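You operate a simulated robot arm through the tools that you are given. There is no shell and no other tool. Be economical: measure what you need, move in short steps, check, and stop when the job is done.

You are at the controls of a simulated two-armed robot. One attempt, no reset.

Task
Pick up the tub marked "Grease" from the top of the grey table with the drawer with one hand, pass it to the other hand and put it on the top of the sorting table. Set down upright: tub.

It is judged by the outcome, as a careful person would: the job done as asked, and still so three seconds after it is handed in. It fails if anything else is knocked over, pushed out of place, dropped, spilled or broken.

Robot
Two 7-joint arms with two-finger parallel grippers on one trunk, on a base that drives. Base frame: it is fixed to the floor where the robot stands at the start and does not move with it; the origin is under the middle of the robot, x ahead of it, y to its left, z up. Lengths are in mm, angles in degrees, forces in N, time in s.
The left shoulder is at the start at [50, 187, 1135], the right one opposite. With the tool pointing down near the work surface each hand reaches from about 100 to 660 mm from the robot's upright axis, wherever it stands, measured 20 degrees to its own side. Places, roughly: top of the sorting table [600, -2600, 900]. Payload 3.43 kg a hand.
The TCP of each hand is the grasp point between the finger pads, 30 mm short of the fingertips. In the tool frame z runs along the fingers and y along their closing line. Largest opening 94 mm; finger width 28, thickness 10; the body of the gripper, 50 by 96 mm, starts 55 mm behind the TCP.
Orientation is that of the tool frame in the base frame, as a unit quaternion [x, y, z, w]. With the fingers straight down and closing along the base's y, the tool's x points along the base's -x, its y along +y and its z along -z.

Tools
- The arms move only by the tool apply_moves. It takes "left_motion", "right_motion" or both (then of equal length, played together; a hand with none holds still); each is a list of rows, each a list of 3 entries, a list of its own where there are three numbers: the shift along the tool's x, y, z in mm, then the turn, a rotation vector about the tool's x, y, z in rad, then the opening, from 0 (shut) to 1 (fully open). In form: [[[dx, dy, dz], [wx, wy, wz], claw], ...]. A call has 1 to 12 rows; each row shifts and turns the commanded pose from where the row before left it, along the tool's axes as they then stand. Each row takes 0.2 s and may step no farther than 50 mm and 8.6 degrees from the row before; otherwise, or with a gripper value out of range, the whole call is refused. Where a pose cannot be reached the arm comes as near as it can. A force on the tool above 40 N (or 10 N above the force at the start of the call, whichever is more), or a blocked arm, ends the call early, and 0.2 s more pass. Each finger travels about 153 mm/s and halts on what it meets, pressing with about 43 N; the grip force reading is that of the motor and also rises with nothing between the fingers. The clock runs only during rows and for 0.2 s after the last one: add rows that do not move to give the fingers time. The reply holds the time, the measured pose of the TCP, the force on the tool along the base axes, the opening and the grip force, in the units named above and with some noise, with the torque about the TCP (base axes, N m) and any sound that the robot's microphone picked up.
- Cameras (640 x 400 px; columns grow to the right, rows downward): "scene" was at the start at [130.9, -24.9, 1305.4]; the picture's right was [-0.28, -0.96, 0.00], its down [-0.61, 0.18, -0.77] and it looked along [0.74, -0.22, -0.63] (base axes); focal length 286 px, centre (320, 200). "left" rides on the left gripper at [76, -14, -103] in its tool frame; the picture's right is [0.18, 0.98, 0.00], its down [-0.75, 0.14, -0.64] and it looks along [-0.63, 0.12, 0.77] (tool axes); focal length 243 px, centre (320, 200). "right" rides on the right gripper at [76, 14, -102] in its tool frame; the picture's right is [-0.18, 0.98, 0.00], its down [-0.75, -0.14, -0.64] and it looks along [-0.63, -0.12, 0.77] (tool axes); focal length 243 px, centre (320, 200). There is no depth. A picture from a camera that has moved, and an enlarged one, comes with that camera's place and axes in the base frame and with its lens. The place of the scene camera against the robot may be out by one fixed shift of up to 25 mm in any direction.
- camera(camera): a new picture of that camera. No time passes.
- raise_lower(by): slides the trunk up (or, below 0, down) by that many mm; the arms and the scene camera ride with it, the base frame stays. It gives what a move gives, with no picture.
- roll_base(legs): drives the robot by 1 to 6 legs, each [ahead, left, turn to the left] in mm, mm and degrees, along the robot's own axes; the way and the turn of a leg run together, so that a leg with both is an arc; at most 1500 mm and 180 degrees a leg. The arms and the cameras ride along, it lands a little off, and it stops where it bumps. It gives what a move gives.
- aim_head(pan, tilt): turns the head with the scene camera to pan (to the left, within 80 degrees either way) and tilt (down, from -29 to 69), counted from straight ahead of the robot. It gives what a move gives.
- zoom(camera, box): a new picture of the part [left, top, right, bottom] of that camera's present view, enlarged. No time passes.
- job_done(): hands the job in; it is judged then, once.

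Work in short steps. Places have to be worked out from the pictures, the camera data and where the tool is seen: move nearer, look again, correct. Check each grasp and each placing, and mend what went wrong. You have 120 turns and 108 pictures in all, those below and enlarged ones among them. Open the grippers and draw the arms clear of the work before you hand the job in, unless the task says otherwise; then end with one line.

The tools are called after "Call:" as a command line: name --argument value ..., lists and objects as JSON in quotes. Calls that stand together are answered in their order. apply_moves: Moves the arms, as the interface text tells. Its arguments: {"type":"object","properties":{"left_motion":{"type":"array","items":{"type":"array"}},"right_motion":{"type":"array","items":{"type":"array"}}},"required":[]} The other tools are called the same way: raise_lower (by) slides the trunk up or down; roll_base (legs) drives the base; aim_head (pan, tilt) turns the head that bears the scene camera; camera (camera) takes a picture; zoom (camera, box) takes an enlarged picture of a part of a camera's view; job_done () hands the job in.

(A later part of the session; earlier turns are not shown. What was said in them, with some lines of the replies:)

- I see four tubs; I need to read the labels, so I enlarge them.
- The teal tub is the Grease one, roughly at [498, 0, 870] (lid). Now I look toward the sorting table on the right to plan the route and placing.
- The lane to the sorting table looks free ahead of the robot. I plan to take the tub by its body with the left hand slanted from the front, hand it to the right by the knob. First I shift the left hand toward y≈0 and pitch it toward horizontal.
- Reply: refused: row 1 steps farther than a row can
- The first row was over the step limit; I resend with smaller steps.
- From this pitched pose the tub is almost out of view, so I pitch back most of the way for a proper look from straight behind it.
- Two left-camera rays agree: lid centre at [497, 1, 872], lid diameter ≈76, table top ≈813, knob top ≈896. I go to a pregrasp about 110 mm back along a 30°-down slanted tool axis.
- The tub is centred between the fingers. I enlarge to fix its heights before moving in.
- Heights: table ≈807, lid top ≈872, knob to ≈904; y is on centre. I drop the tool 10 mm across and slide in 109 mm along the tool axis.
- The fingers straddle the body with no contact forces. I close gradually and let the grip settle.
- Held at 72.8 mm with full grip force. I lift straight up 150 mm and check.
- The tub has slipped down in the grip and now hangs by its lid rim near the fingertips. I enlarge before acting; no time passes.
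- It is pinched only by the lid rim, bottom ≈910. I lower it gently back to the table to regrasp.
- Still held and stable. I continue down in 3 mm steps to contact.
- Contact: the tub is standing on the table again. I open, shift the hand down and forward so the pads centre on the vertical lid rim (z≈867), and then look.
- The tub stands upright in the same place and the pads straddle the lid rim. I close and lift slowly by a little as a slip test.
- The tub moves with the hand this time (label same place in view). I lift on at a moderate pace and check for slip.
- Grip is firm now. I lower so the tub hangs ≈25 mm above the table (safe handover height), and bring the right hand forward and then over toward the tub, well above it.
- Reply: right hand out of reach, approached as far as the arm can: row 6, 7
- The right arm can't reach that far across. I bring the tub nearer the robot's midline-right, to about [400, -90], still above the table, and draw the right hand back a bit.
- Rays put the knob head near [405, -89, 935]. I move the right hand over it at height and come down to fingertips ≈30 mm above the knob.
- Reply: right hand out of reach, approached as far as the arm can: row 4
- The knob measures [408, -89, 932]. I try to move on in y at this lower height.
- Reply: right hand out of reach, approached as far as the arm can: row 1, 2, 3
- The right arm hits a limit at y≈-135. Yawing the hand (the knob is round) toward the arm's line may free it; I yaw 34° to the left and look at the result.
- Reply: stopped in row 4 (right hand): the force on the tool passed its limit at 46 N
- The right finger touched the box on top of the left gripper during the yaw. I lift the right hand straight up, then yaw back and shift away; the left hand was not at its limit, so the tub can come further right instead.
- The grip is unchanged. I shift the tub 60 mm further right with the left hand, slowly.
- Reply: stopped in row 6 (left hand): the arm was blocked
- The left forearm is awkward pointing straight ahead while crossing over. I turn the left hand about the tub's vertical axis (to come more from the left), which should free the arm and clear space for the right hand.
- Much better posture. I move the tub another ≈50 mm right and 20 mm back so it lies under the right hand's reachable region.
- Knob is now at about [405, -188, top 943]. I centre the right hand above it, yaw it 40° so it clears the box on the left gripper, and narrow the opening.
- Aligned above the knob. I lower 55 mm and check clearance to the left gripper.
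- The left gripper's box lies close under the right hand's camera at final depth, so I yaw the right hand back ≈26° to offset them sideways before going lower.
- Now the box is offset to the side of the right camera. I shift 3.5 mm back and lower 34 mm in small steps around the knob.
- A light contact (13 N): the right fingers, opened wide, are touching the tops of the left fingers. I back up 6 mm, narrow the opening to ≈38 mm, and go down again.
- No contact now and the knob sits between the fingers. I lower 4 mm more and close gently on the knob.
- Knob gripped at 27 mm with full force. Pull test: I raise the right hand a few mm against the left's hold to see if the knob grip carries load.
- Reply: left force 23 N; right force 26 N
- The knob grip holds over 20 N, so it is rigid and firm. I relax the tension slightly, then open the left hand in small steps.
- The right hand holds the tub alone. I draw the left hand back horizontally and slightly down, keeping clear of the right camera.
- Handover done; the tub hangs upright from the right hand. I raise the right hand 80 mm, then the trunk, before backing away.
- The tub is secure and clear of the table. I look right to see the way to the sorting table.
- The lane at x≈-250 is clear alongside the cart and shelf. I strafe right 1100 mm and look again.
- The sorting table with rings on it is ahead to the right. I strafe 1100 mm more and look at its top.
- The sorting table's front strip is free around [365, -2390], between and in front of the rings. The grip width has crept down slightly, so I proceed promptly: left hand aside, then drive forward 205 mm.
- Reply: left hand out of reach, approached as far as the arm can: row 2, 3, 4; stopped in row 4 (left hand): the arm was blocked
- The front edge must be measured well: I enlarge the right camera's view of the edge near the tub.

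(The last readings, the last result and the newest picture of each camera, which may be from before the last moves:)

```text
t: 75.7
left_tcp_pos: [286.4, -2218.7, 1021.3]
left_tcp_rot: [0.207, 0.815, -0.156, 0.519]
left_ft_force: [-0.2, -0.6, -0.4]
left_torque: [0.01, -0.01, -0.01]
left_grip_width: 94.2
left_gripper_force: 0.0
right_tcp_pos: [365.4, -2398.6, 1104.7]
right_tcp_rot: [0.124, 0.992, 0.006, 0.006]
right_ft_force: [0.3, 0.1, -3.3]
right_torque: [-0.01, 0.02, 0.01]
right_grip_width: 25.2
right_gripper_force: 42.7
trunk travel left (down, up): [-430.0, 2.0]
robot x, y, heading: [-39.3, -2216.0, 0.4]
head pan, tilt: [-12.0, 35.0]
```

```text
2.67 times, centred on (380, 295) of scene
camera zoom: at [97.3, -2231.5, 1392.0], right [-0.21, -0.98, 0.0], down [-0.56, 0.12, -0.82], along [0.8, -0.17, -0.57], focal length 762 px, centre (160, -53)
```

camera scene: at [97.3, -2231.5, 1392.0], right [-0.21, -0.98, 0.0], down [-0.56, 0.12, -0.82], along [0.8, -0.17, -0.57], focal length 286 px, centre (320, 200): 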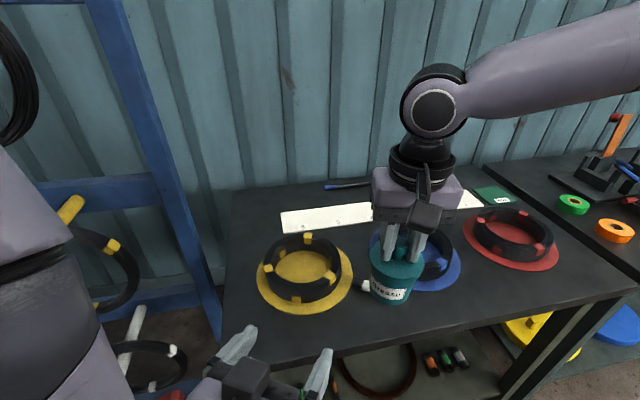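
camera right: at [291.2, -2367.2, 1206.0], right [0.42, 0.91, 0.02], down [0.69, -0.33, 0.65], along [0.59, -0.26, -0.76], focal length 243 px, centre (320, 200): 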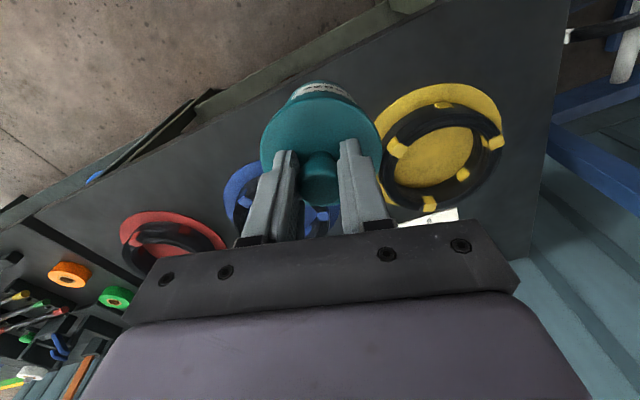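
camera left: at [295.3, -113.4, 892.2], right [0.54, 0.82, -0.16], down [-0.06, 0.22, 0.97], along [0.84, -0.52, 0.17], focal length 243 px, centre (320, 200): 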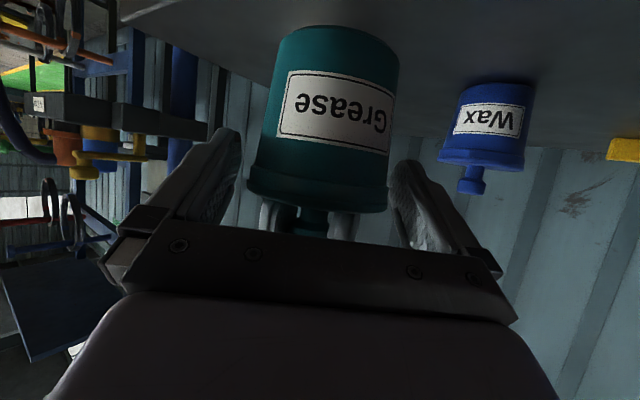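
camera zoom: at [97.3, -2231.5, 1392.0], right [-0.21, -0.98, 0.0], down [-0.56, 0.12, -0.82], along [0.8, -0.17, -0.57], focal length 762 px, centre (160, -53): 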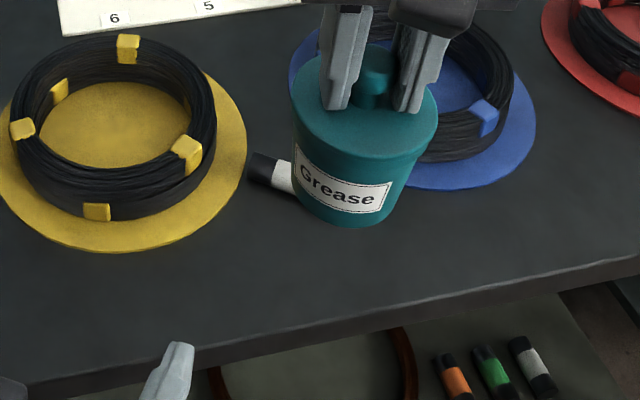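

Right camera puts the table's front edge at x≈351. Best free spot: about [400, -2375] — clear of the edge, the yellow disc and the small connector. I nudge the base forward 35 and left 24.

Call:
roll_base --legs '[[35, 24, 0]]'

Call:
camera --camera "right"

Call:
camera --camera "scene"

```text
t: 76.6
left_tcp_pos: [320.1, -2194.1, 1020.5]
left_tcp_rot: [0.206, 0.814, -0.156, 0.519]
left_ft_force: [0.2, 0.0, 0.5]
left_torque: [0.01, -0.01, -0.03]
left_grip_width: 94.1
left_gripper_force: 0.1
right_tcp_pos: [398.7, -2373.9, 1104.2]
right_tcp_rot: [0.123, 0.992, 0.005, 0.006]
right_ft_force: [0.5, 0.6, -3.5]
right_torque: [-0.03, 0.02, -0.01]
right_grip_width: 25.6
right_gripper_force: 43.3
trunk travel left (down, up): [-430.0, 2.0]
robot x, y, heading: [-1.3, -2188.9, 0.1]
head pan, tilt: [-12.0, 35.0]
```

```text
39 pictures are left
camera right: at [326.1, -2343.0, 1206.0], right [0.42, 0.91, 0.01], down [0.69, -0.33, 0.65], along [0.59, -0.26, -0.76], focal length 243 px, centre (320, 200)
```

right: 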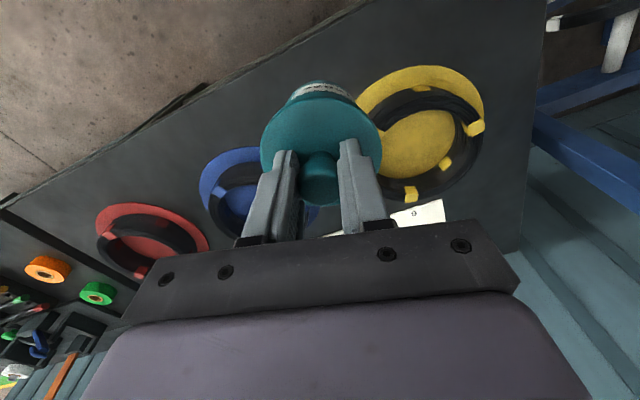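

```text
38 pictures are left
camera scene: at [132.3, -2207.0, 1391.9], right [-0.21, -0.98, 0.0], down [-0.56, 0.12, -0.82], along [0.8, -0.17, -0.57], focal length 286 px, centre (320, 200)
```

scene: 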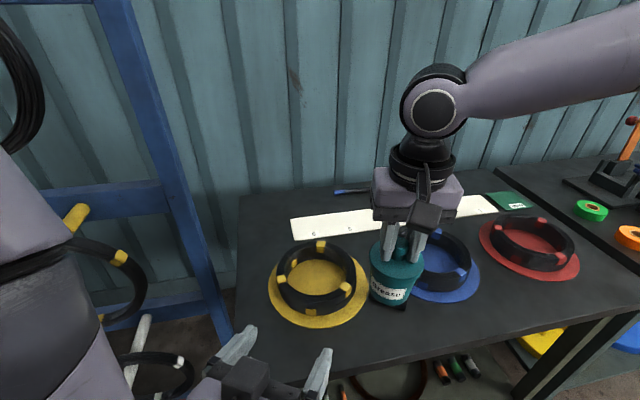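

The spot below is clear on all sides. I lower 85 mm and look before contact.

Call:
apply_moves --right_motion '[[[0, 0, 10], [0, 0, 0], 0.0], [[0, 0, 20], [0, 0, 0], 0.0], [[0, 0, 20], [0, 0, 0], 0.0], [[0, 0, 20], [0, 0, 0], 0.0], [[0, 0, 10], [0, 0, 0], 0.0], [[0, 0, 0], [0, 0, 0], 0.0]]'

Call:
zoom --camera "scene" --box '[280, 220, 480, 370]'

Call:
camera --camera "right"

```text
t: 78.0
left_tcp_pos: [321.1, -2195.1, 1021.4]
left_tcp_rot: [0.207, 0.814, -0.157, 0.519]
left_ft_force: [0.4, 0.3, 0.9]
left_torque: [-0.05, 0.01, 0.04]
left_grip_width: 93.9
left_gripper_force: 0.1
right_tcp_pos: [400.0, -2372.9, 1024.8]
right_tcp_rot: [0.124, 0.992, 0.005, 0.006]
right_ft_force: [-1.0, 0.1, -2.5]
right_torque: [-0.01, 0.02, -0.01]
right_grip_width: 25.6
right_gripper_force: 43.2
trunk travel left (down, up): [-430.0, 2.0]
robot x, y, heading: [-4.1, -2189.9, 0.4]
head pan, tilt: [-12.0, 35.0]
```

```text
2.67 times, centred on (380, 295) of scene
camera zoom: at [131.2, -2207.7, 1392.1], right [-0.21, -0.98, 0.0], down [-0.56, 0.12, -0.82], along [0.8, -0.17, -0.57], focal length 762 px, centre (160, -53)
```

zoom: 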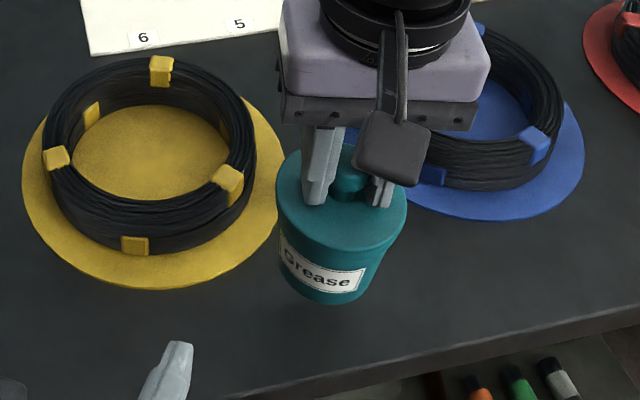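

```text
36 pictures are left
camera right: at [326.6, -2342.6, 1126.0], right [0.42, 0.91, 0.02], down [0.69, -0.33, 0.65], along [0.59, -0.26, -0.76], focal length 243 px, centre (320, 200)
```

right: 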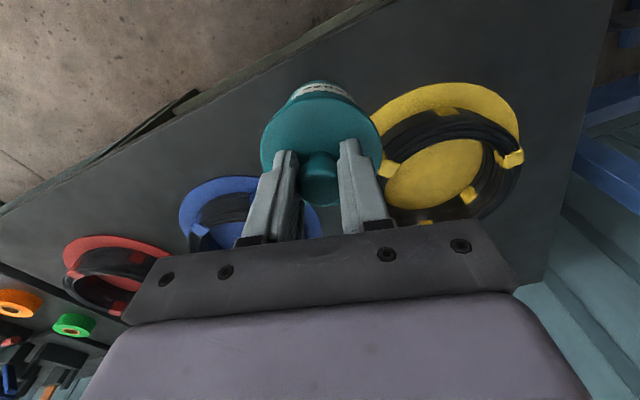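

Bottom is now ≈20–25 mm above the top, clear of the rings. I continue in 4 mm steps, watching for contact.

Call:
apply_moves --right_motion '[[[0, 0, 4], [0, 0, 0], 0.0], [[0, 0, 4], [0, 0, 0], 0.0], [[0, 0, 4], [0, 0, 0], 0.0], [[0, 0, 4], [0, 0, 0], 0.0], [[0, 0, 0], [0, 0, 0], 0.0]]'

Call:
zoom --camera "scene" --box '[280, 220, 480, 370]'

```text
t: 79.2
left_tcp_pos: [321.6, -2195.5, 1022.4]
left_tcp_rot: [0.206, 0.815, -0.156, 0.519]
left_ft_force: [0.5, 0.7, 0.0]
left_torque: [0.02, 0.01, 0.0]
left_grip_width: 93.8
left_gripper_force: 0.1
right_tcp_pos: [400.8, -2372.0, 1007.0]
right_tcp_rot: [0.123, 0.992, 0.006, 0.007]
right_ft_force: [0.2, -0.6, -4.1]
right_torque: [-0.01, 0.0, 0.01]
right_grip_width: 25.5
right_gripper_force: 42.6
trunk travel left (down, up): [-430.0, 2.0]
robot x, y, heading: [-6.2, -2187.1, 0.1]
head pan, tilt: [-12.0, 35.0]
```

```text
2.67 times, centred on (380, 295) of scene
camera zoom: at [131.2, -2207.7, 1392.1], right [-0.21, -0.98, 0.0], down [-0.56, 0.12, -0.82], along [0.8, -0.17, -0.57], focal length 762 px, centre (160, -53)
```

zoom: 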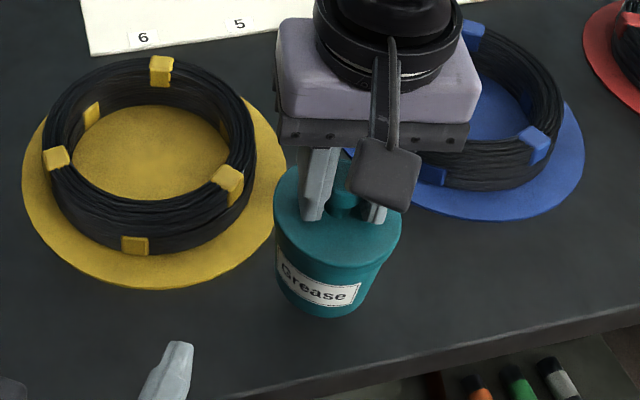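

Not yet touching. I go on in 2.5 mm steps.

Call:
apply_moves --right_motion '[[[0, 0, 2.5], [0, 0, 0], 0.0], [[0, 0, 2.5], [0, 0, 0], 0.0], [[0, 0, 0], [0, 0, 0], 0.0]]'

```text
t: 80.0
left_tcp_pos: [321.4, -2195.1, 1019.6]
left_tcp_rot: [0.207, 0.814, -0.156, 0.519]
left_ft_force: [0.5, 0.0, -0.2]
left_torque: [0.01, 0.02, 0.0]
left_grip_width: 94.2
left_gripper_force: 0.0
right_tcp_pos: [398.7, -2374.1, 1003.1]
right_tcp_rot: [0.123, 0.992, 0.007, 0.007]
right_ft_force: [-0.6, -0.1, -2.1]
right_torque: [0.03, 0.01, -0.01]
right_grip_width: 25.5
right_gripper_force: 42.7
trunk travel left (down, up): [-430.0, 2.0]
robot x, y, heading: [-7.1, -2184.8, 0.3]
head pan, tilt: [-12.0, 35.0]
```

Still free-hanging; further down 2 mm at a time.

Call:
apply_moves --right_motion '[[[0, 0, 2], [0, 0, 0], 0.0], [[0, 0, 2], [0, 0, 0], 0.0], [[0, 0, 0], [0, 0, 0], 0.0]]'

```text
t: 80.8
left_tcp_pos: [320.9, -2195.2, 1022.0]
left_tcp_rot: [0.206, 0.814, -0.156, 0.52]
left_ft_force: [-0.3, -0.1, 0.4]
left_torque: [0.02, 0.01, -0.01]
left_grip_width: 93.9
left_gripper_force: 0.2
right_tcp_pos: [400.3, -2372.6, 998.9]
right_tcp_rot: [0.124, 0.992, 0.006, 0.006]
right_ft_force: [0.7, -0.6, -2.9]
right_torque: [-0.01, 0.03, 0.0]
right_grip_width: 25.4
right_gripper_force: 43.6
trunk travel left (down, up): [-430.0, 2.0]
robot x, y, heading: [-4.0, -2186.6, -0.0]
head pan, tilt: [-12.0, 35.0]
```

Call:
apply_moves --right_motion '[[[0, 0, 2], [0, 0, 0], 0.0], [[0, 0, 2], [0, 0, 0], 0.0], [[0, 0, 0], [0, 0, 0], 0.0]]'

Call:
zoom --camera "scene" --box '[320, 260, 460, 365]'

```text
t: 81.6
left_tcp_pos: [320.7, -2195.9, 1021.9]
left_tcp_rot: [0.206, 0.814, -0.156, 0.52]
left_ft_force: [1.1, -0.2, -0.4]
left_torque: [-0.01, 0.0, -0.02]
left_grip_width: 94.2
left_gripper_force: 0.0
right_tcp_pos: [400.3, -2372.7, 996.1]
right_tcp_rot: [0.124, 0.992, 0.006, 0.006]
right_ft_force: [-0.8, 0.1, -3.4]
right_torque: [-0.02, 0.01, -0.04]
right_grip_width: 25.6
right_gripper_force: 43.5
trunk travel left (down, up): [-430.0, 2.0]
robot x, y, heading: [-4.6, -2188.2, 0.2]
head pan, tilt: [-12.0, 35.0]
```

```text
3.81 times, centred on (390, 312) of scene
camera zoom: at [131.2, -2207.7, 1392.1], right [-0.21, -0.98, 0.0], down [-0.56, 0.12, -0.82], along [0.8, -0.17, -0.57], focal length 1089 px, centre (53, -229)
```

zoom: 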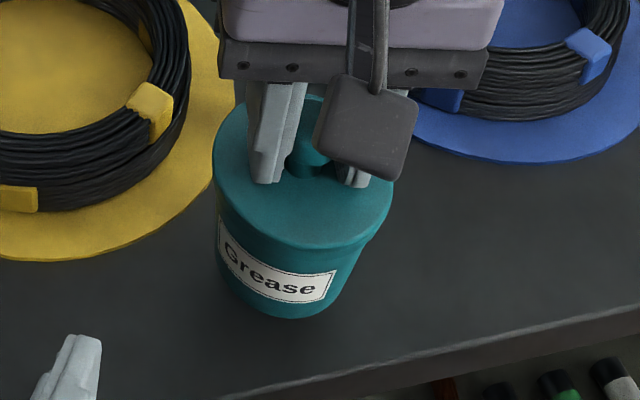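

Still hanging with a small gap visible. I continue 6 mm in 2 mm rows.

Call:
apply_moves --right_motion '[[[0, 0, 2], [0, 0, 0], 0.0], [[0, 0, 2], [0, 0, 0], 0.0], [[0, 0, 2], [0, 0, 0], 0.0], [[0, 0, 0], [0, 0, 0], 0.0]]'

```text
t: 82.6
left_tcp_pos: [319.6, -2194.7, 1021.2]
left_tcp_rot: [0.207, 0.814, -0.156, 0.52]
left_ft_force: [0.0, -0.5, 0.0]
left_torque: [-0.02, -0.01, 0.0]
left_grip_width: 94.0
left_gripper_force: 0.0
right_tcp_pos: [399.7, -2372.9, 989.2]
right_tcp_rot: [0.124, 0.992, 0.006, 0.007]
right_ft_force: [-0.5, -0.4, -3.3]
right_torque: [-0.02, 0.0, -0.03]
right_grip_width: 25.5
right_gripper_force: 43.4
trunk travel left (down, up): [-430.0, 2.0]
robot x, y, heading: [-7.8, -2187.8, -0.0]
head pan, tilt: [-12.0, 35.0]
```

Call:
apply_moves --right_motion '[[[0, 0, 2], [0, 0, 0], 0.0], [[0, 0, 2], [0, 0, 0], 0.0], [[0, 0, 0], [0, 0, 0], 0.0]]'

Call:
zoom --camera "scene" --box '[320, 260, 460, 365]'

Call:
camera --camera "left"

```text
t: 83.4
left_tcp_pos: [320.3, -2196.4, 1021.5]
left_tcp_rot: [0.207, 0.814, -0.157, 0.52]
left_ft_force: [0.0, -0.6, -0.1]
left_torque: [-0.01, -0.02, -0.02]
left_grip_width: 94.1
left_gripper_force: 0.0
right_tcp_pos: [400.0, -2371.5, 985.3]
right_tcp_rot: [0.123, 0.992, 0.006, 0.006]
right_ft_force: [0.4, -0.6, -2.2]
right_torque: [0.0, 0.01, 0.02]
right_grip_width: 25.5
right_gripper_force: 42.9
trunk travel left (down, up): [-430.0, 2.0]
robot x, y, heading: [-3.9, -2192.6, 0.3]
head pan, tilt: [-12.0, 35.0]
```

```text
3.81 times, centred on (390, 312) of scene
camera zoom: at [131.2, -2207.7, 1392.1], right [-0.21, -0.98, 0.0], down [-0.56, 0.12, -0.82], along [0.8, -0.17, -0.57], focal length 1089 px, centre (53, -229)
```

zoom: 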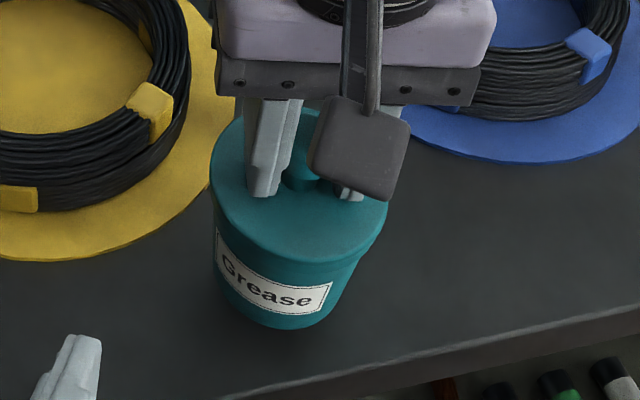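

```text
32 pictures are left
camera left: at [205.9, -2146.2, 995.4], right [0.42, 0.88, -0.21], down [-0.15, 0.29, 0.94], along [0.89, -0.37, 0.25], focal length 243 px, centre (320, 200)
```

left: 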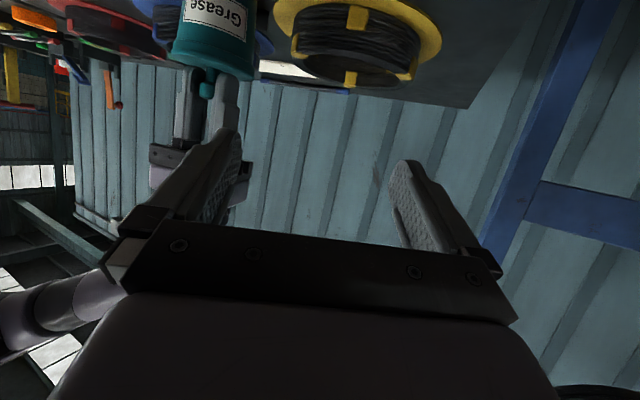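

Still a gap; the top is a bit lower than the rough 900. I continue with 2 mm rows, relying on the force readings.

Call:
apply_moves --right_motion '[[[0, 0, 2], [0, 0, 0], 0.0], [[0, 0, 2], [0, 0, 0], 0.0], [[0, 0, 2], [0, 0, 0], 0.0], [[0, 0, 0], [0, 0, 0], 0.0]]'

```text
t: 84.4
left_tcp_pos: [319.9, -2195.6, 1021.8]
left_tcp_rot: [0.207, 0.814, -0.156, 0.519]
left_ft_force: [0.3, -0.6, -0.7]
left_torque: [0.01, -0.01, 0.02]
left_grip_width: 93.9
left_gripper_force: 0.1
right_tcp_pos: [400.4, -2372.7, 978.9]
right_tcp_rot: [0.123, 0.992, 0.006, 0.006]
right_ft_force: [-0.6, -0.4, -4.0]
right_torque: [0.01, -0.03, 0.03]
right_grip_width: 25.5
right_gripper_force: 42.7
trunk travel left (down, up): [-430.0, 2.0]
robot x, y, heading: [-4.4, -2192.1, 0.1]
head pan, tilt: [-12.0, 35.0]
```

Call:
apply_moves --right_motion '[[[0, 0, 2], [0, 0, 0], 0.0], [[0, 0, 2], [0, 0, 0], 0.0], [[0, 0, 2], [0, 0, 0], 0.0], [[0, 0, 0], [0, 0, 0], 0.0]]'

Call:
zoom --camera "scene" --box '[320, 260, 460, 365]'

```text
t: 85.4
left_tcp_pos: [320.2, -2196.3, 1021.7]
left_tcp_rot: [0.206, 0.814, -0.156, 0.52]
left_ft_force: [-0.6, -0.3, 0.8]
left_torque: [0.01, 0.02, 0.01]
left_grip_width: 94.0
left_gripper_force: 0.1
right_tcp_pos: [399.3, -2372.8, 973.8]
right_tcp_rot: [0.123, 0.992, 0.007, 0.006]
right_ft_force: [-0.5, -0.3, -3.1]
right_torque: [0.01, 0.0, 0.02]
right_grip_width: 25.4
right_gripper_force: 42.6
trunk travel left (down, up): [-430.0, 2.0]
robot x, y, heading: [-3.1, -2187.7, 0.0]
head pan, tilt: [-12.0, 35.0]
```

```text
3.81 times, centred on (390, 312) of scene
camera zoom: at [131.2, -2207.7, 1392.1], right [-0.21, -0.98, 0.0], down [-0.56, 0.12, -0.82], along [0.8, -0.17, -0.57], focal length 1089 px, centre (53, -229)
```

zoom: 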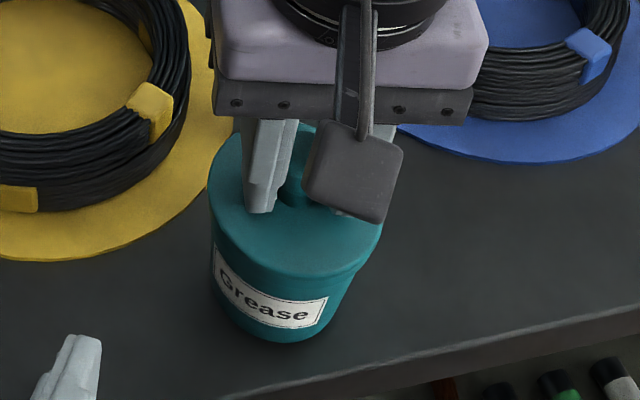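

The base still clears the front edge by a margin. I continue down.

Call:
apply_moves --right_motion '[[[0, 0, 2], [0, 0, 0], 0.0], [[0, 0, 2], [0, 0, 0], 0.0], [[0, 0, 2], [0, 0, 0], 0.0], [[0, 0, 0], [0, 0, 0], 0.0]]'

```text
t: 86.4
left_tcp_pos: [320.3, -2194.6, 1020.9]
left_tcp_rot: [0.207, 0.814, -0.157, 0.519]
left_ft_force: [-0.2, 0.2, -0.3]
left_torque: [-0.01, -0.02, 0.01]
left_grip_width: 93.8
left_gripper_force: 0.1
right_tcp_pos: [400.2, -2372.9, 967.9]
right_tcp_rot: [0.124, 0.992, 0.006, 0.007]
right_ft_force: [-0.4, 0.5, -3.6]
right_torque: [0.0, 0.0, 0.01]
right_grip_width: 25.6
right_gripper_force: 42.4
trunk travel left (down, up): [-430.0, 2.0]
robot x, y, heading: [-8.0, -2189.5, 0.1]
head pan, tilt: [-12.0, 35.0]
```

Call:
apply_moves --right_motion '[[[0, 0, 2], [0, 0, 0], 0.0], [[0, 0, 2], [0, 0, 0], 0.0], [[0, 0, 2], [0, 0, 0], 0.0], [[0, 0, 0], [0, 0, 0], 0.0]]'

Call:
zoom --camera "scene" --box '[320, 260, 460, 365]'

```text
t: 87.6
left_tcp_pos: [320.1, -2195.6, 1022.1]
left_tcp_rot: [0.207, 0.814, -0.157, 0.519]
left_ft_force: [0.0, 0.6, -0.1]
left_torque: [0.01, -0.04, -0.04]
left_grip_width: 93.9
left_gripper_force: 0.1
right_tcp_pos: [401.6, -2372.1, 965.9]
right_tcp_rot: [0.123, 0.992, 0.008, 0.011]
right_ft_force: [-5.4, -1.0, 17.0]
right_torque: [-0.2, 1.04, -0.06]
right_grip_width: 25.6
right_gripper_force: 42.9
trunk travel left (down, up): [-430.0, 2.0]
robot x, y, heading: [0.0, -2189.7, 0.0]
head pan, tilt: [-12.0, 35.0]
stopped in row 4 (right hand): the force on the tool passed its limit at 40 N (the readings are from after the stop); the commanded pose is now the measured one
```

```text
3.81 times, centred on (390, 312) of scene
camera zoom: at [129.5, -2207.5, 1392.0], right [-0.21, -0.98, 0.0], down [-0.56, 0.12, -0.82], along [0.8, -0.17, -0.57], focal length 1089 px, centre (53, -229)
```

zoom: 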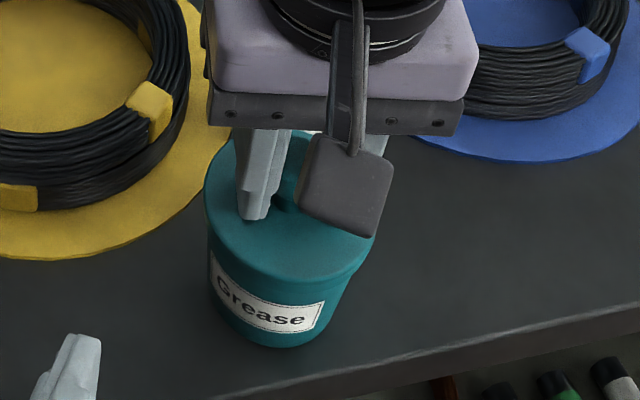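

Contact: pressing 17 N with a torque. I ease up about 1.5 mm to relieve it before opening.

Call:
apply_moves --right_motion '[[[0, 0, -1], [0, 0, 0], 0.0], [[0, 0, 0], [0, 0, 0], 0.0]]'

Call:
zoom --camera "right" --box '[200, 40, 440, 240]'

```text
t: 88.2
left_tcp_pos: [319.9, -2194.7, 1021.9]
left_tcp_rot: [0.206, 0.814, -0.156, 0.52]
left_ft_force: [0.1, -0.3, 0.3]
left_torque: [-0.04, 0.0, 0.0]
left_grip_width: 93.9
left_gripper_force: 0.1
right_tcp_pos: [401.3, -2372.5, 965.1]
right_tcp_rot: [0.123, 0.992, 0.008, 0.01]
right_ft_force: [-5.0, -0.4, 12.7]
right_torque: [-0.15, 0.89, -0.02]
right_grip_width: 25.3
right_gripper_force: 42.3
trunk travel left (down, up): [-430.0, 2.0]
robot x, y, heading: [-1.4, -2184.3, 0.2]
head pan, tilt: [-12.0, 35.0]
```

```text
2.00 times, centred on (320, 140) of right
camera zoom: at [327.5, -2341.2, 1066.6], right [0.42, 0.91, 0.02], down [0.68, -0.33, 0.65], along [0.6, -0.26, -0.76], focal length 485 px, centre (320, 320)
```

zoom: 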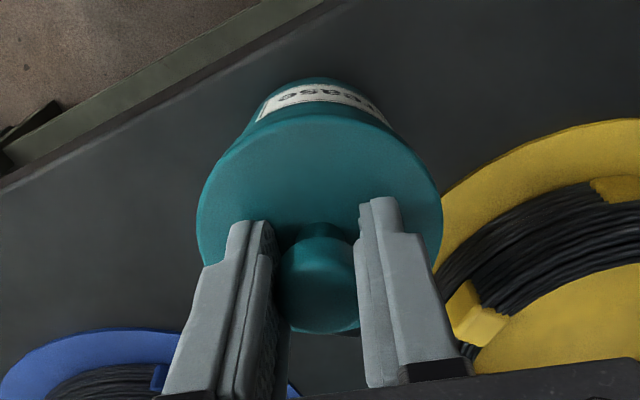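

The torque says the front edge of the base touches first: the tool is tilted ≈1.3°. I lift 3 mm, level the hand, then lower again gently.

Call:
apply_moves --right_motion '[[[0, 0, -3], [0, 0, 0], 0.0], [[0, 0, 0], [0.018, 0.018, 0], 0.0], [[0, 0, 0], [0, 0, 0], 0.0]]'

```text
t: 89.0
left_tcp_pos: [320.6, -2195.5, 1022.3]
left_tcp_rot: [0.207, 0.814, -0.157, 0.519]
left_ft_force: [0.3, -0.6, 0.5]
left_torque: [-0.02, 0.02, 0.02]
left_grip_width: 94.2
left_gripper_force: 0.1
right_tcp_pos: [402.7, -2371.3, 966.3]
right_tcp_rot: [0.123, 0.992, 0.0, 0.001]
right_ft_force: [-0.4, 0.2, -3.3]
right_torque: [0.0, 0.0, 0.0]
right_grip_width: 25.3
right_gripper_force: 42.9
trunk travel left (down, up): [-430.0, 2.0]
robot x, y, heading: [-6.2, -2186.8, 0.3]
head pan, tilt: [-12.0, 35.0]
```

The hand is level and the tub hangs free. I lower in 1 mm steps.

Call:
apply_moves --right_motion '[[[0, 0, 1], [0, 0, 0], 0.0], [[0, 0, 1], [0, 0, 0], 0.0], [[0, 0, 0], [0, 0, 0], 0.0]]'

```text
t: 89.8
left_tcp_pos: [322.1, -2195.5, 1020.9]
left_tcp_rot: [0.207, 0.814, -0.157, 0.52]
left_ft_force: [1.0, 0.2, -0.7]
left_torque: [0.02, 0.01, 0.01]
left_grip_width: 93.9
left_gripper_force: 0.1
right_tcp_pos: [401.6, -2373.3, 965.5]
right_tcp_rot: [0.124, 0.992, 0.0, 0.0]
right_ft_force: [-0.2, -0.4, -3.5]
right_torque: [0.01, 0.02, -0.03]
right_grip_width: 25.4
right_gripper_force: 43.5
trunk travel left (down, up): [-430.0, 2.0]
robot x, y, heading: [-6.3, -2192.0, 0.4]
head pan, tilt: [-12.0, 35.0]
```

Call:
apply_moves --right_motion '[[[0, 0, 1], [0, 0, 0], 0.0], [[0, 0, 0], [0, 0, 0], 0.0]]'

```text
t: 90.4
left_tcp_pos: [319.5, -2195.3, 1021.4]
left_tcp_rot: [0.206, 0.815, -0.156, 0.519]
left_ft_force: [0.3, -0.2, 0.9]
left_torque: [0.02, -0.02, 0.02]
left_grip_width: 94.2
left_gripper_force: 0.1
right_tcp_pos: [402.9, -2372.0, 965.0]
right_tcp_rot: [0.124, 0.992, 0.0, 0.0]
right_ft_force: [0.3, -1.1, 1.5]
right_torque: [-0.09, -0.08, -0.04]
right_grip_width: 25.2
right_gripper_force: 43.1
trunk travel left (down, up): [-430.0, 2.0]
robot x, y, heading: [-3.6, -2184.7, 0.2]
head pan, tilt: [-12.0, 35.0]
```

The tub now rests flat with a light load and hardly any torque. I open the fingers slowly to about 42 mm.

Call:
apply_moves --right_motion '[[[0, 0, 0], [0, 0, 0], 0.3], [[0, 0, 0], [0, 0, 0], 0.36], [[0, 0, 0], [0, 0, 0], 0.42], [[0, 0, 0], [0, 0, 0], 0.48], [[0, 0, 0], [0, 0, 0], 0.5]]'

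Call:
camera --camera "right"

Call:
zoom --camera "scene" --box '[280, 220, 480, 370]'

```text
t: 91.6
left_tcp_pos: [321.1, -2195.0, 1022.2]
left_tcp_rot: [0.207, 0.814, -0.157, 0.519]
left_ft_force: [-0.4, -0.2, 0.9]
left_torque: [0.02, -0.01, -0.01]
left_grip_width: 93.8
left_gripper_force: 0.0
right_tcp_pos: [402.6, -2371.7, 966.2]
right_tcp_rot: [0.124, 0.992, 0.0, 0.001]
right_ft_force: [0.8, -0.9, -0.1]
right_torque: [-0.01, 0.0, 0.01]
right_grip_width: 47.0
right_gripper_force: 0.1
trunk travel left (down, up): [-430.0, 2.0]
robot x, y, heading: [-1.7, -2190.2, 0.3]
head pan, tilt: [-12.0, 35.0]
```

```text
28 pictures are left
camera right: at [330.7, -2340.2, 1067.6], right [0.42, 0.91, 0.0], down [0.7, -0.32, 0.64], along [0.58, -0.27, -0.77], focal length 243 px, centre (320, 200)
```

right: 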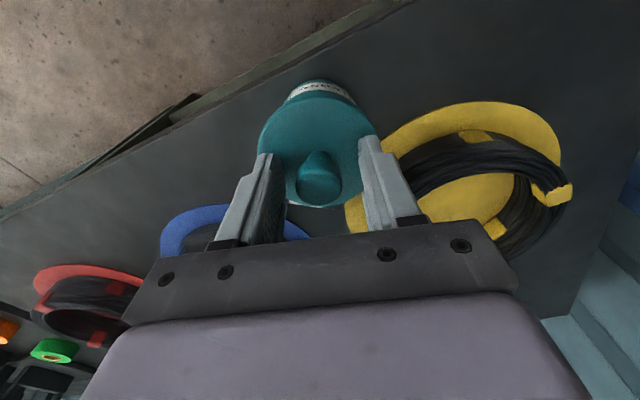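

```text
2.67 times, centred on (380, 295) of scene
camera zoom: at [131.0, -2207.6, 1392.1], right [-0.21, -0.98, 0.0], down [-0.56, 0.12, -0.82], along [0.8, -0.17, -0.57], focal length 762 px, centre (160, -53)
```

zoom: 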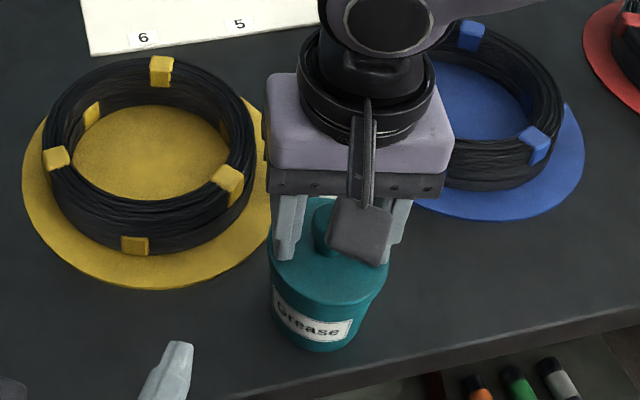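

Released and standing. I raise the right hand straight up clear of the knob.

Call:
apply_moves --right_motion '[[[0, 0, -10], [0, 0, 0], 0.5], [[0, 0, -20], [0, 0, 0], 0.5], [[0, 0, -30], [0, 0, 0], 0.5], [[0, 0, -30], [0, 0, 0], 0.5], [[0, 0, -30], [0, 0, 0], 0.5], [[0, 0, 0], [0, 0, 0], 0.5]]'

Call:
camera --camera "right"

Call:
camera --camera "scene"

```text
t: 93.0
left_tcp_pos: [320.7, -2195.9, 1022.3]
left_tcp_rot: [0.206, 0.814, -0.156, 0.52]
left_ft_force: [0.2, 0.4, 0.2]
left_torque: [-0.02, 0.01, 0.05]
left_grip_width: 93.8
left_gripper_force: 0.0
right_tcp_pos: [401.1, -2372.9, 1085.7]
right_tcp_rot: [0.124, 0.992, -0.001, 0.0]
right_ft_force: [-0.1, 0.3, -0.2]
right_torque: [-0.01, -0.02, -0.01]
right_grip_width: 46.9
right_gripper_force: 0.0
trunk travel left (down, up): [-430.0, 2.0]
robot x, y, heading: [-1.5, -2186.3, 0.1]
head pan, tilt: [-12.0, 35.0]
```

```text
26 pictures are left
camera right: at [330.2, -2341.1, 1187.6], right [0.42, 0.91, 0.0], down [0.7, -0.32, 0.64], along [0.58, -0.27, -0.77], focal length 243 px, centre (320, 200)
```

right: 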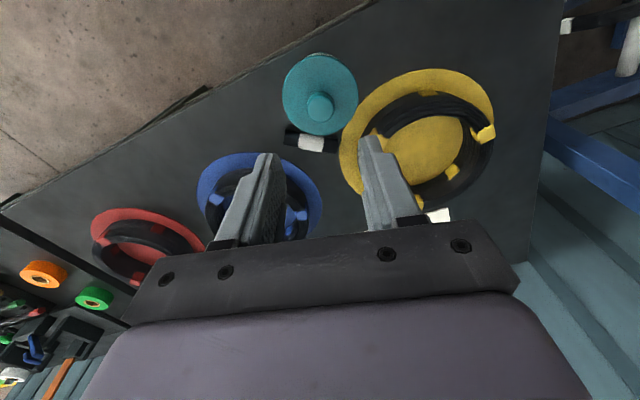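

```text
25 pictures are left
camera scene: at [131.2, -2207.7, 1392.1], right [-0.21, -0.98, 0.0], down [-0.56, 0.12, -0.82], along [0.8, -0.17, -0.57], focal length 286 px, centre (320, 200)
```

scene: 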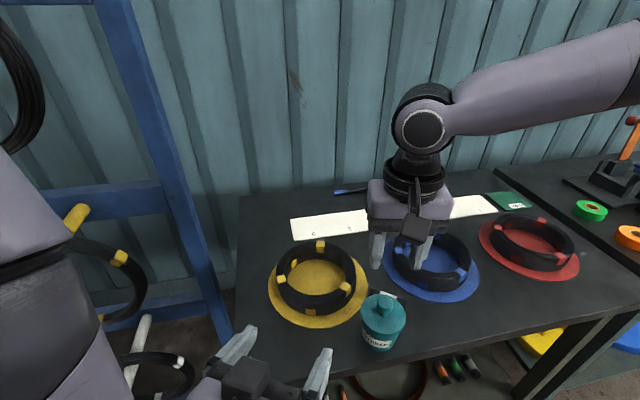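

The tub stands upright. I enlarge to check it isn't crowding the connector, then back the robot away.

Call:
zoom --camera "scene" --box '[330, 260, 450, 370]'

Call:
roll_base --legs '[[-300, 0, 0]]'

Call:
camera --camera "scene"

```text
3.64 times, centred on (390, 315) of scene
camera zoom: at [131.2, -2207.7, 1392.1], right [-0.21, -0.98, 0.0], down [-0.56, 0.12, -0.82], along [0.8, -0.17, -0.57], focal length 1039 px, centre (66, -218)
```

zoom: 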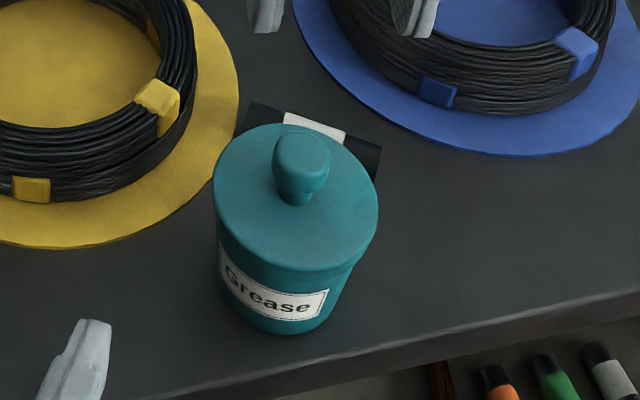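

```text
t: 95.0
left_tcp_pos: [21.9, -2195.5, 1022.4]
left_tcp_rot: [0.207, 0.815, -0.156, 0.519]
left_ft_force: [-0.1, -0.3, -0.3]
left_torque: [-0.01, 0.02, -0.02]
left_grip_width: 94.0
left_gripper_force: 0.1
right_tcp_pos: [102.8, -2373.6, 1084.6]
right_tcp_rot: [0.123, 0.992, -0.001, 0.001]
right_ft_force: [0.5, 0.3, 0.2]
right_torque: [-0.02, -0.03, 0.02]
right_grip_width: 47.0
right_gripper_force: 0.0
trunk travel left (down, up): [-430.0, 2.0]
robot x, y, heading: [-301.5, -2185.3, 0.2]
head pan, tilt: [-12.0, 35.0]
```

```text
23 pictures are left
camera scene: at [-167.9, -2208.2, 1392.2], right [-0.21, -0.98, 0.0], down [-0.56, 0.12, -0.82], along [0.8, -0.17, -0.57], focal length 286 px, centre (320, 200)
```

scene: 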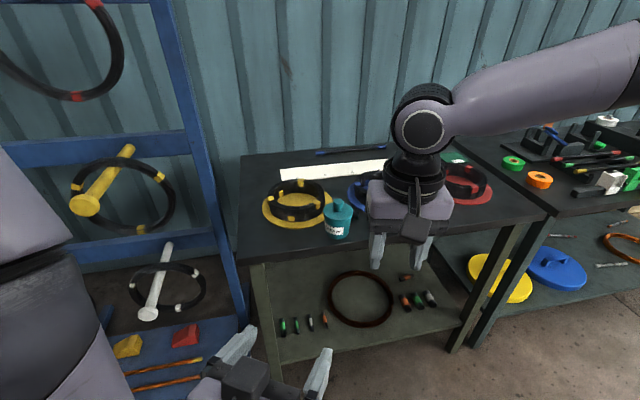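

The tub is upright and steady, the connector and rings unmoved. I open the right gripper fully and take a final look.

Call:
apply_moves --right_motion '[[[0, 0, 0], [0, 0, 0], 1], [[0, 0, 0], [0, 0, 0], 1], [[0, 0, 0], [0, 0, 0], 1]]'

Call:
zoom --camera "scene" --box '[240, 140, 420, 260]'

```text
t: 95.8
left_tcp_pos: [22.2, -2195.6, 1022.4]
left_tcp_rot: [0.208, 0.814, -0.158, 0.519]
left_ft_force: [-0.4, -0.5, 0.1]
left_torque: [0.0, 0.0, -0.05]
left_grip_width: 94.2
left_gripper_force: 0.1
right_tcp_pos: [103.1, -2373.5, 1084.7]
right_tcp_rot: [0.124, 0.992, -0.001, 0.001]
right_ft_force: [0.2, 0.1, 0.3]
right_torque: [0.01, 0.02, 0.0]
right_grip_width: 94.3
right_gripper_force: 0.1
trunk travel left (down, up): [-430.0, 2.0]
robot x, y, heading: [-303.9, -2194.1, 0.2]
head pan, tilt: [-12.0, 35.0]
```

```text
3.33 times, centred on (330, 200) of scene
camera zoom: at [-167.3, -2208.2, 1392.1], right [-0.21, -0.98, 0.0], down [-0.56, 0.12, -0.82], along [0.8, -0.17, -0.57], focal length 953 px, centre (287, 200)
```

zoom: 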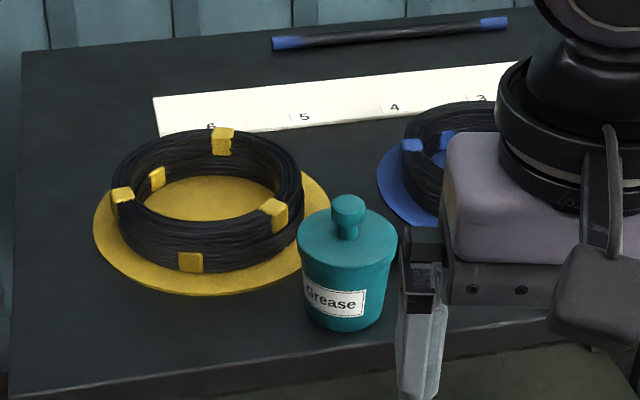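

The tub stands upright on the sorting table, and both hands are open and clear; I hand the job in.

Call:
job_done

```text
The job is handed in.
```

The "Grease" tub is standing upright on the sorting table: the left hand picked it up, passed it to the right in the air, and the right hand set it down. On the first lift it slipped in the left hand's grip, so I put it back down and took it again by the lid rim. The right hand also brushed the left gripper once during the handover. Nothing else was knocked over or moved that I could see in the pictures, and both hands ended open and clear.
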